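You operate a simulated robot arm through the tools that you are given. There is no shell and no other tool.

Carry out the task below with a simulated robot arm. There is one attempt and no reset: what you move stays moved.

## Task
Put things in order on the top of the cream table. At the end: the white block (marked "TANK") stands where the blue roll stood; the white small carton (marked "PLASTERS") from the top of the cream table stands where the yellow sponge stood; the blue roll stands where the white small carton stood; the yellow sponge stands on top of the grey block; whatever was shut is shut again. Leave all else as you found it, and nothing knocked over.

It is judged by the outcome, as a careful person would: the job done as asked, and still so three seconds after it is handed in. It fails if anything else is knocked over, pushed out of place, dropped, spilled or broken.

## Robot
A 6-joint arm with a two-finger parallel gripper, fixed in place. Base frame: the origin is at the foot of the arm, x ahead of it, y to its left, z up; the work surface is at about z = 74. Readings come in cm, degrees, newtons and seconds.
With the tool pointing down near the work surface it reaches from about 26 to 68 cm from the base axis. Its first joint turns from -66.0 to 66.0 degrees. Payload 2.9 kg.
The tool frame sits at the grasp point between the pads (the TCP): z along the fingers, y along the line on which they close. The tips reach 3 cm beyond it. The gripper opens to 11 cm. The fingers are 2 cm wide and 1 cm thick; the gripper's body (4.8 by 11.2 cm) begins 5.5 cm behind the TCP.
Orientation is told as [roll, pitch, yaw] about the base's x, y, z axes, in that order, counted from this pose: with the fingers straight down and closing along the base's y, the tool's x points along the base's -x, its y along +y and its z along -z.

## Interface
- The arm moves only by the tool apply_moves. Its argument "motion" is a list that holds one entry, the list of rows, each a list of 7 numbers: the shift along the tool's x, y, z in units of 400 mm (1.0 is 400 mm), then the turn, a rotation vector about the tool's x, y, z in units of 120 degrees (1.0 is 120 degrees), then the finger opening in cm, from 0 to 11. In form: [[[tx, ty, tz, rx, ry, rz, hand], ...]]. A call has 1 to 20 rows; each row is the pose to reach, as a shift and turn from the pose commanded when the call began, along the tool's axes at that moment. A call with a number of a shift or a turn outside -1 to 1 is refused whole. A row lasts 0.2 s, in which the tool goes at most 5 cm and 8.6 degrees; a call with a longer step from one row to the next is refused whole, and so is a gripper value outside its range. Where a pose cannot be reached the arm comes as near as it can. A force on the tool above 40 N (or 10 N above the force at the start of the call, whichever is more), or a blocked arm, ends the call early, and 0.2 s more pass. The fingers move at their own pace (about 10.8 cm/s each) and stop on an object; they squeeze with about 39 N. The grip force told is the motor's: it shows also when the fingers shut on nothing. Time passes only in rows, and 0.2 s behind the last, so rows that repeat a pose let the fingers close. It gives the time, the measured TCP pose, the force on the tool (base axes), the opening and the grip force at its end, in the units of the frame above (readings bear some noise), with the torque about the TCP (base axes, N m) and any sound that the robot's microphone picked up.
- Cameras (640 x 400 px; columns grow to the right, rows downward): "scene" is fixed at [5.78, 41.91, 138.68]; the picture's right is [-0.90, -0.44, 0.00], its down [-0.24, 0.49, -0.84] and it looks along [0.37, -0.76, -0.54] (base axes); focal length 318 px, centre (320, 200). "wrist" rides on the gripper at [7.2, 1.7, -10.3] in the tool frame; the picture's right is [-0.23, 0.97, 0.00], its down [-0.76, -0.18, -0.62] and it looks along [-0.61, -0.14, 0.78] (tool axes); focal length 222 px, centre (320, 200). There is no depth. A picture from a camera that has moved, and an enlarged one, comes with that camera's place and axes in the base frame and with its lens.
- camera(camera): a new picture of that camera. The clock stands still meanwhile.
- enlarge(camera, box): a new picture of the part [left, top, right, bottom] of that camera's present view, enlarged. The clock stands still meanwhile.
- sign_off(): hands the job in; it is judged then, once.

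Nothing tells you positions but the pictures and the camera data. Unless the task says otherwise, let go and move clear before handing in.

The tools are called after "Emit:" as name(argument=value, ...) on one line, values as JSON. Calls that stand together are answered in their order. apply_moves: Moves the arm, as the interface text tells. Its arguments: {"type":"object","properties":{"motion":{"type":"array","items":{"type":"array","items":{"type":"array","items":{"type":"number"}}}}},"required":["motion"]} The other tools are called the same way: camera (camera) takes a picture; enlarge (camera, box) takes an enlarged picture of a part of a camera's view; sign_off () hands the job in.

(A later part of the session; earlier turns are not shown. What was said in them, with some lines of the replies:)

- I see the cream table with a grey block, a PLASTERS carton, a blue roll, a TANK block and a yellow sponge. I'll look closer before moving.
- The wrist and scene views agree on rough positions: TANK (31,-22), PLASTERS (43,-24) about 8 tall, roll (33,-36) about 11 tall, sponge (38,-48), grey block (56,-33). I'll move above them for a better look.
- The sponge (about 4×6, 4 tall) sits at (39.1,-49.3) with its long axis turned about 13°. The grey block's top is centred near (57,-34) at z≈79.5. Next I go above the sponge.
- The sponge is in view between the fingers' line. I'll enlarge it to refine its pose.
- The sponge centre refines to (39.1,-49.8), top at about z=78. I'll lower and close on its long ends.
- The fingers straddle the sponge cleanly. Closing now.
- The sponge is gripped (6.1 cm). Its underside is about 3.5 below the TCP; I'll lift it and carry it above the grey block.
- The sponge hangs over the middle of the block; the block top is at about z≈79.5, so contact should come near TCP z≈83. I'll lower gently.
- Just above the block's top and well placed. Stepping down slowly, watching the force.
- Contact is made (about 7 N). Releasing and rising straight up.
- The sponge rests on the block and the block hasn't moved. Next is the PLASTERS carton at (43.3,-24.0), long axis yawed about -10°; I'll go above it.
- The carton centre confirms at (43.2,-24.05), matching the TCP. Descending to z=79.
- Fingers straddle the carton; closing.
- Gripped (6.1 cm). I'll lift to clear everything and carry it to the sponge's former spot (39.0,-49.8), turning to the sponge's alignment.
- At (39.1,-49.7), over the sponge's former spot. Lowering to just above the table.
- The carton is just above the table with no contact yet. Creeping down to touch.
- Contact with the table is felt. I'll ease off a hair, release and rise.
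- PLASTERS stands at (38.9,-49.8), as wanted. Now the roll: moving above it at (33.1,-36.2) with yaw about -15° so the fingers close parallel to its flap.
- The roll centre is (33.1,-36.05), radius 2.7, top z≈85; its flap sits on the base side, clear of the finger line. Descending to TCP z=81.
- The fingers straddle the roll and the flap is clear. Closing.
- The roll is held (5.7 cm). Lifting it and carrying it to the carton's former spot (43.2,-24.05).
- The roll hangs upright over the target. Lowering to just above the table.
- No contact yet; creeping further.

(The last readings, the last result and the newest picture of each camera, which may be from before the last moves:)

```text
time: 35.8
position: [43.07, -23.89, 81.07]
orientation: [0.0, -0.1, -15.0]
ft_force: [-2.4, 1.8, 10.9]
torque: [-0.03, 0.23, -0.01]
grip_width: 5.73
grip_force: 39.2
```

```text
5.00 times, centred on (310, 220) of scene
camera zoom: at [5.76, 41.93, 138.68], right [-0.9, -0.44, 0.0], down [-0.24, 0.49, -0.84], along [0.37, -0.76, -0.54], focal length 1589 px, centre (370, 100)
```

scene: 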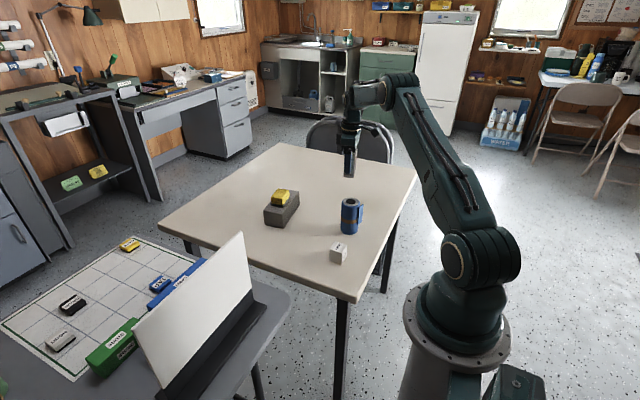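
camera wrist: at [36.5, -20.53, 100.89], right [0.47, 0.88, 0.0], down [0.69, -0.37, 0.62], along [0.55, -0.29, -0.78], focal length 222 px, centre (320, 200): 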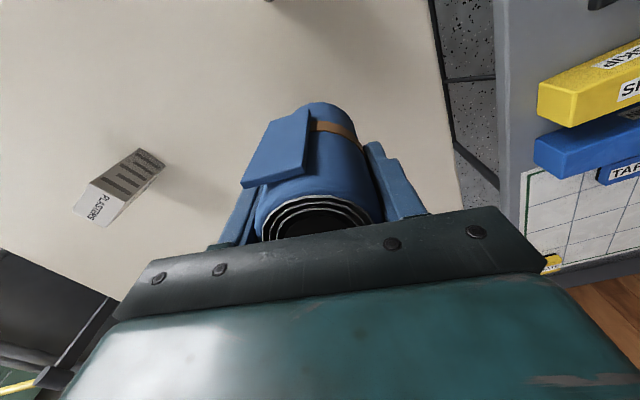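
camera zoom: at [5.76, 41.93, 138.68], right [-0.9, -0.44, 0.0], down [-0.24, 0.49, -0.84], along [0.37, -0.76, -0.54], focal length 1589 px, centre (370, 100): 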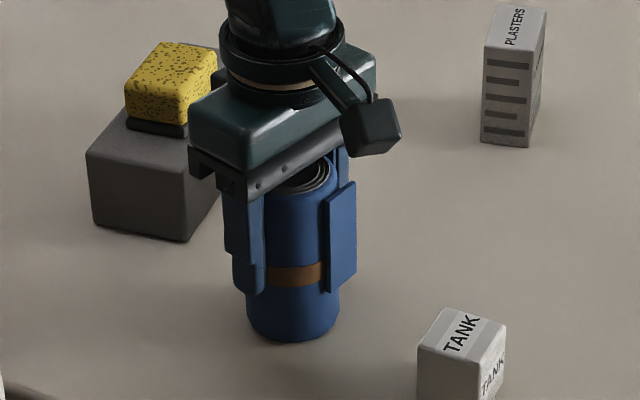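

Table contact at about 11 N and the roll is upright. Releasing gently and rising straight up.

Emit:
apply_moves(motion=[[[0, 0, -0.001, 0, 0, 0, 4.5], [0, 0, -0.001, 0, 0, 0, 6.5], [0, 0, -0.001, 0, 0, 0, 8.5], [0, 0, -0.001, 0, 0, 0, 10], [0, 0, -0.02, 0, 0, 0, 10], [0, 0, -0.09, 0, 0, 0, 10], [0, 0, -0.19, 0, 0, 0, 10], [0, 0, -0.3, 0, 0, 0, 10], [0, 0, -0.36, 0, 0, 0, 10], [0, 0, -0.36, 0, 0, 0, 10]]])

Emit:
camera(camera="wrist")

Emit:
enlarge(camera="scene", box=[240, 150, 400, 270])

```text
time: 38.0
position: [43.33, -23.99, 95.46]
orientation: [0.0, 0.0, -15.0]
ft_force: [-0.1, -0.1, 0.9]
torque: [0.01, -0.01, -0.03]
grip_width: 9.98
grip_force: 0.1
```

```text
taken
camera wrist: at [36.85, -20.38, 105.66], right [0.47, 0.88, 0.0], down [0.69, -0.37, 0.62], along [0.55, -0.29, -0.78], focal length 222 px, centre (320, 200)
```

wrist: 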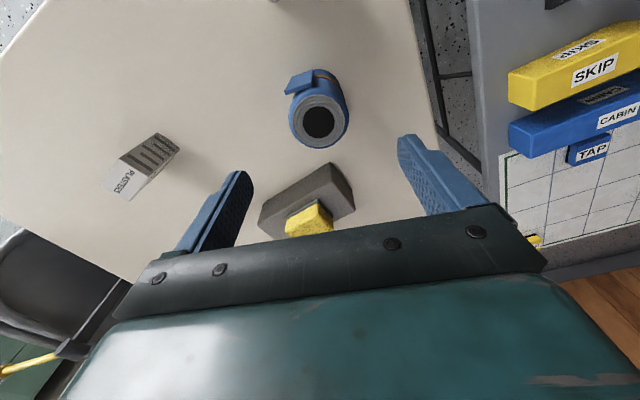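

```text
3.33 times, centred on (320, 210) of scene
camera zoom: at [5.78, 41.91, 138.68], right [-0.9, -0.44, 0.0], down [-0.24, 0.49, -0.84], along [0.37, -0.76, -0.54], focal length 1060 px, centre (320, 167)
```

zoom: 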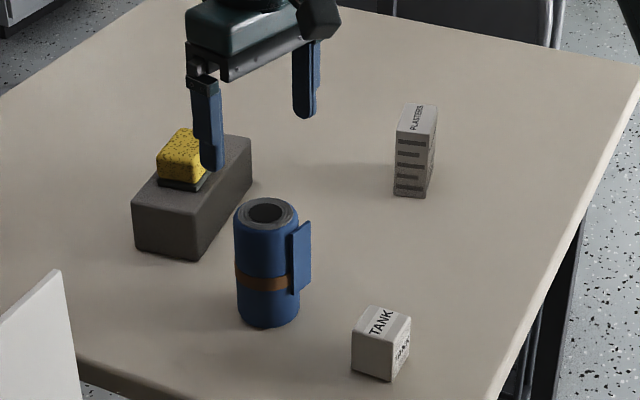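

The roll stands on the carton's former spot. Last is the TANK block near (31.3,-22.1); moving above it.

Emit:
apply_moves(motion=[[[0.05, -0.005, 0, 0, 0, -0.02, 10], [0.12, -0.012, 0, 0, 0, -0.05, 10], [0.19, -0.02, 0, 0, 0, -0.08, 10], [0.26, -0.027, 0, 0, 0, -0.11, 10], [0.302, -0.032, 0, 0, 0, -0.125, 10], [0.302, -0.032, 0, 0, 0, -0.125, 10], [0.302, -0.032, 0, 0, 0, -0.125, 10]]])

Emit:
camera(camera="wrist")

Emit:
enlarge(camera="wrist", box=[240, 20, 400, 160])

```text
time: 39.6
position: [31.03, -22.07, 95.49]
orientation: [0.0, 0.0, 0.0]
ft_force: [0.2, -0.4, 0.1]
torque: [0.01, 0.0, -0.03]
grip_width: 10.0
grip_force: 0.1
```

```text
taken
camera wrist: at [23.93, -20.33, 105.77], right [0.23, 0.97, 0.0], down [0.76, -0.18, 0.62], along [0.61, -0.14, -0.78], focal length 222 px, centre (320, 200)
```

wrist: 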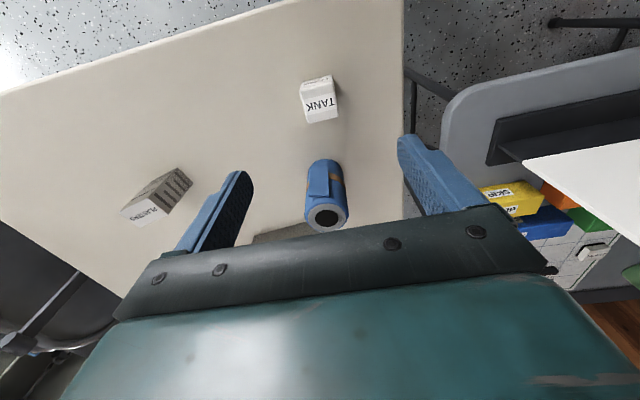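

```text
2.86 times, centred on (320, 90) of wrist
camera zoom: at [23.93, -20.33, 105.77], right [0.23, 0.97, 0.0], down [0.76, -0.18, 0.62], along [0.61, -0.14, -0.78], focal length 635 px, centre (320, 514)
```

zoom: 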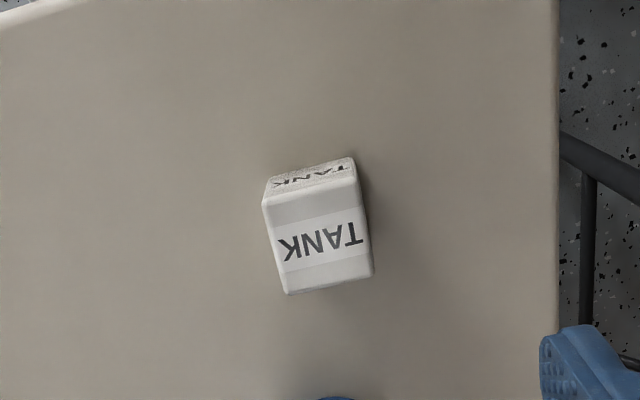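

TANK is at (31.25,-22.1), 4 cm cube, square to the axes. Descending over it.

Emit:
apply_moves(motion=[[[-0.005, 0, 0.09, 0, 0, 0, 10], [-0.005, 0, 0.19, 0, 0, 0, 10], [-0.005, 0, 0.29, 0, 0, 0, 10], [-0.005, 0, 0.38, 0, 0, 0, 10], [-0.005, 0, 0.425, 0, 0, 0, 10], [-0.005, 0, 0.4425, 0, 0, 0, 10], [-0.005, 0, 0.4425, 0, 0, 0, 10]]])

Emit:
camera(camera="wrist")

```text
time: 41.2
position: [31.07, -22.18, 77.75]
orientation: [0.0, 0.0, 0.0]
ft_force: [-0.5, 0.4, 0.8]
torque: [-0.01, 0.01, 0.02]
grip_width: 9.99
grip_force: 0.1
```

```text
taken
camera wrist: at [24.01, -20.39, 88.02], right [0.23, 0.97, 0.0], down [0.76, -0.18, 0.62], along [0.61, -0.14, -0.78], focal length 222 px, centre (320, 200)
```

wrist: 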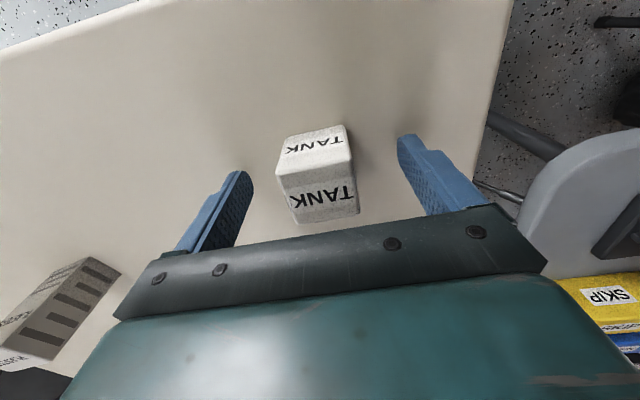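

The block sits between the fingers. Closing.

Emit:
apply_moves(motion=[[[0, 0, 0, 0, 0, 0, 6], [0, 0, 0, 0, 0, 0, 3], [0, 0, 0, 0, 0, 0, 3], [0, 0, 0, 0, 0, 0, 3], [0, 0, 0, 0, 0, 0, 3]]])

Emit:
camera(camera="wrist")

```text
time: 42.4
position: [31.0, -22.04, 77.73]
orientation: [0.0, 0.0, 0.0]
ft_force: [-0.4, 0.3, 0.0]
torque: [0.04, -0.04, -0.01]
grip_width: 3.97
grip_force: 39.7
```

```text
taken
camera wrist: at [24.01, -20.38, 88.05], right [0.23, 0.97, 0.0], down [0.76, -0.18, 0.62], along [0.61, -0.14, -0.78], focal length 222 px, centre (320, 200)
```

wrist: 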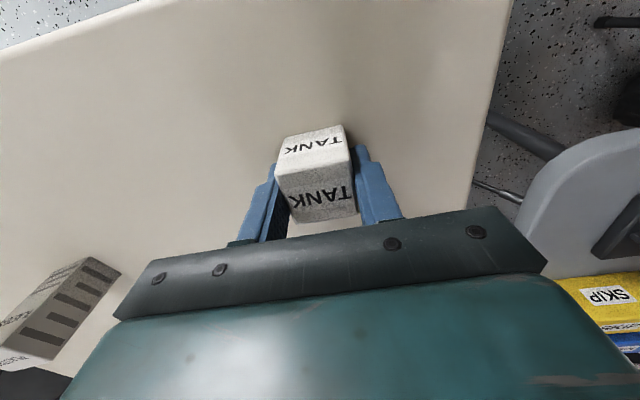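

Gripped (4.0 cm). Lifting and carrying it to the roll's former spot (33.1,-36.05).

Emit:
apply_moves(motion=[[[0, 0, -0.04, 0, 0, 0, 3], [0, 0, -0.12, 0, 0, 0, 3], [0, 0, -0.2, 0, 0, 0, 3], [-0.01, -0.07, -0.2, 0, 0, 0, 3], [-0.023, -0.17, -0.2, 0, 0, 0, 3], [-0.037, -0.27, -0.2, 0, 0, 0, 3], [-0.045, -0.33, -0.2, 0, 0, 0, 3], [-0.0475, -0.349, -0.2, 0, 0, 0, 3], [-0.0475, -0.349, -0.2, 0, 0, 0, 3], [-0.0475, -0.349, -0.2, 0, 0, 0, 3]]])

Emit:
apply_moves(motion=[[[0, 0, 0.05, 0, 0, 0, 3], [0, 0, 0.12, 0, 0, 0, 3], [0, 0, 0.17, 0, 0, 0, 3], [0, 0, 0.19, 0, 0, 0, 3], [0, 0, 0.192, 0, 0, 0, 3], [0, 0, 0.192, 0, 0, 0, 3]]])

Emit:
camera(camera="wrist")

Emit:
enlarge(camera="scene", box=[240, 150, 400, 270])

```text
time: 44.6
position: [33.28, -35.93, 85.7]
orientation: [0.0, 0.0, 0.0]
ft_force: [-0.5, -0.6, -1.2]
torque: [-0.01, -0.01, -0.02]
grip_width: 3.95
grip_force: 39.5
```

```text
time: 46.0
position: [33.31, -36.12, 77.82]
orientation: [0.0, -0.1, 0.0]
ft_force: [0.3, -0.2, -1.1]
torque: [0.02, 0.0, -0.02]
grip_width: 3.95
grip_force: 38.8
```

```text
taken
camera wrist: at [26.25, -34.39, 88.16], right [0.23, 0.97, 0.0], down [0.76, -0.18, 0.62], along [0.61, -0.14, -0.78], focal length 222 px, centre (320, 200)
```

wrist: 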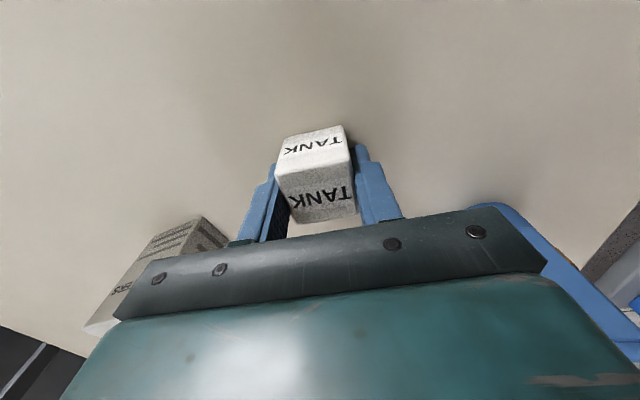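

```text
3.33 times, centred on (320, 210) of scene
camera zoom: at [5.78, 41.91, 138.68], right [-0.9, -0.44, 0.0], down [-0.24, 0.49, -0.84], along [0.37, -0.76, -0.54], focal length 1060 px, centre (320, 167)
```

zoom: 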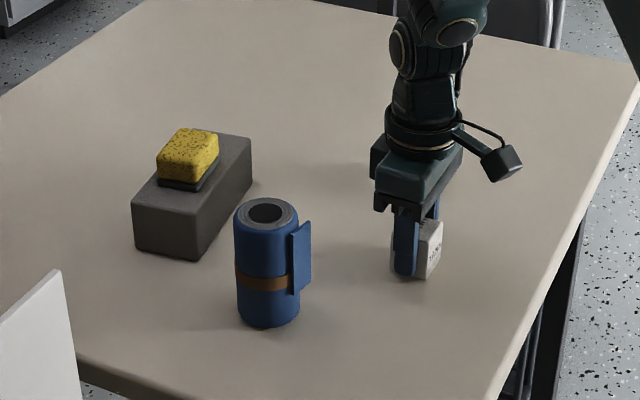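

The block is just above the table, about 0.25 cm too far out; I'll correct that and creep down to contact.

Emit:
apply_moves(motion=[[[0.006, 0, 0, 0, 0, 0, 3], [0.006, 0, 0.0025, 0, 0, 0, 3], [0.006, 0, 0.005, 0, 0, 0, 3], [0.006, 0, 0.005, 0, 0, 0, 3]]])

```text
time: 47.0
position: [32.97, -36.03, 77.57]
orientation: [0.0, 0.0, 0.0]
ft_force: [-0.1, -0.1, 0.6]
torque: [-0.03, 0.02, -0.04]
grip_width: 3.95
grip_force: 39.0
```

Emit:
apply_moves(motion=[[[0, 0, 0.0015, 0, 0, 0, 3], [0, 0, 0.003, 0, 0, 0, 3], [0, 0, 0.003, 0, 0, 0, 3]]])

```text
time: 47.8
position: [33.05, -36.16, 77.79]
orientation: [-0.2, -0.1, 0.0]
ft_force: [-2.7, 0.3, 12.8]
torque: [0.1, 0.13, 0.02]
grip_width: 3.93
grip_force: 39.0
```

Contact felt. Releasing and rising well clear.

Emit:
apply_moves(motion=[[[0, 0, -0.001, 0, 0, 0, 3], [0, 0, -0.001, 0, 0, 0, 5], [0, 0, -0.001, 0, 0, 0, 7], [0, 0, -0.001, 0, 0, 0, 9], [0, 0, -0.02, 0, 0, 0, 9], [0, 0, -0.1, 0, 0, 0, 9], [0, 0, -0.2, 0, 0, 0, 9], [0, 0, -0.32, 0, 0, 0, 9], [0, 0, -0.44, 0, 0, 0, 9], [0, 0, -0.55, 0, 0, 0, 9], [0, 0, -0.6, 0, 0, 0, 9], [0, 0, -0.6, 0, 0, 0, 9]]])

Emit:
camera(camera="wrist")

Emit:
camera(camera="scene")

Emit:
enlarge(camera="scene", box=[240, 150, 400, 270])

```text
time: 50.4
position: [33.29, -36.27, 101.68]
orientation: [0.0, 0.0, 0.0]
ft_force: [0.1, -0.4, 0.0]
torque: [0.0, 0.0, 0.01]
grip_width: 9.01
grip_force: 0.0
```

```text
taken
camera wrist: at [26.08, -34.46, 111.96], right [0.23, 0.97, 0.0], down [0.76, -0.18, 0.62], along [0.61, -0.14, -0.78], focal length 222 px, centre (320, 200)
```

wrist: 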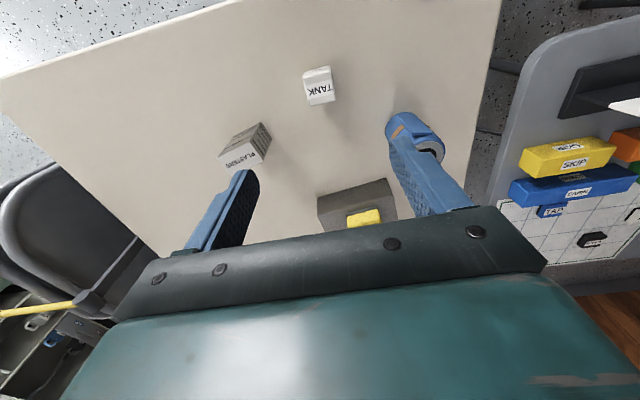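

```text
taken
```

scene: 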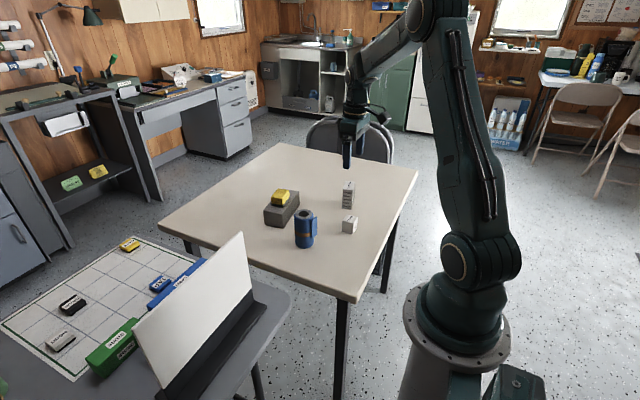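

```text
3.33 times, centred on (320, 210) of scene
camera zoom: at [5.78, 41.91, 138.68], right [-0.9, -0.44, 0.0], down [-0.24, 0.49, -0.84], along [0.37, -0.76, -0.54], focal length 1060 px, centre (320, 167)
```

zoom: 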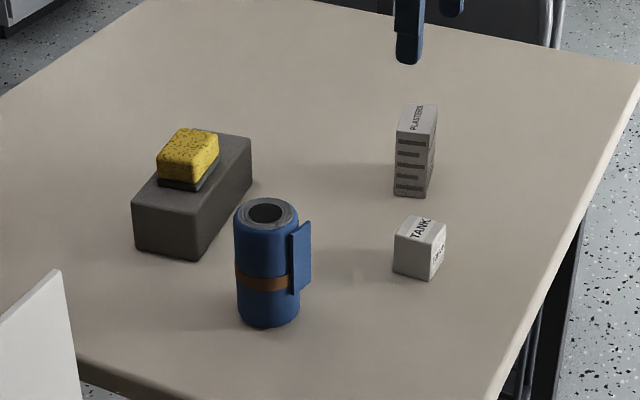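

All four items are placed: TANK is on the roll's spot, PLASTERS on the sponge's spot, the roll on the carton's spot, and the sponge on the grey block. Everything is upright and the gripper is clear. Nothing was opened, so I'm handing in.

Emit:
sign_off()

```text
The job is handed in.
```

The cream table is in order as you asked, and I've handed the job in. The final pictures show everything upright and the gripper clear.

| Item | Now stands | Position (x, y in cm) |
|---|---|---|
| White block ("TANK") | Where the blue roll stood | about (33.1, -36.1) |
| White small carton ("PLASTERS") | Where the yellow sponge stood | about (38.9, -49.8) |
| Blue roll | Where the carton stood | about (43.2, -24.0) |
| Yellow sponge | On top of the grey block | near the middle of its top |

I turned the carton about 22° so it lines up the way the sponge did. The grey block did not move when the sponge was set on it. I opened nothing, so there was nothing to shut again.
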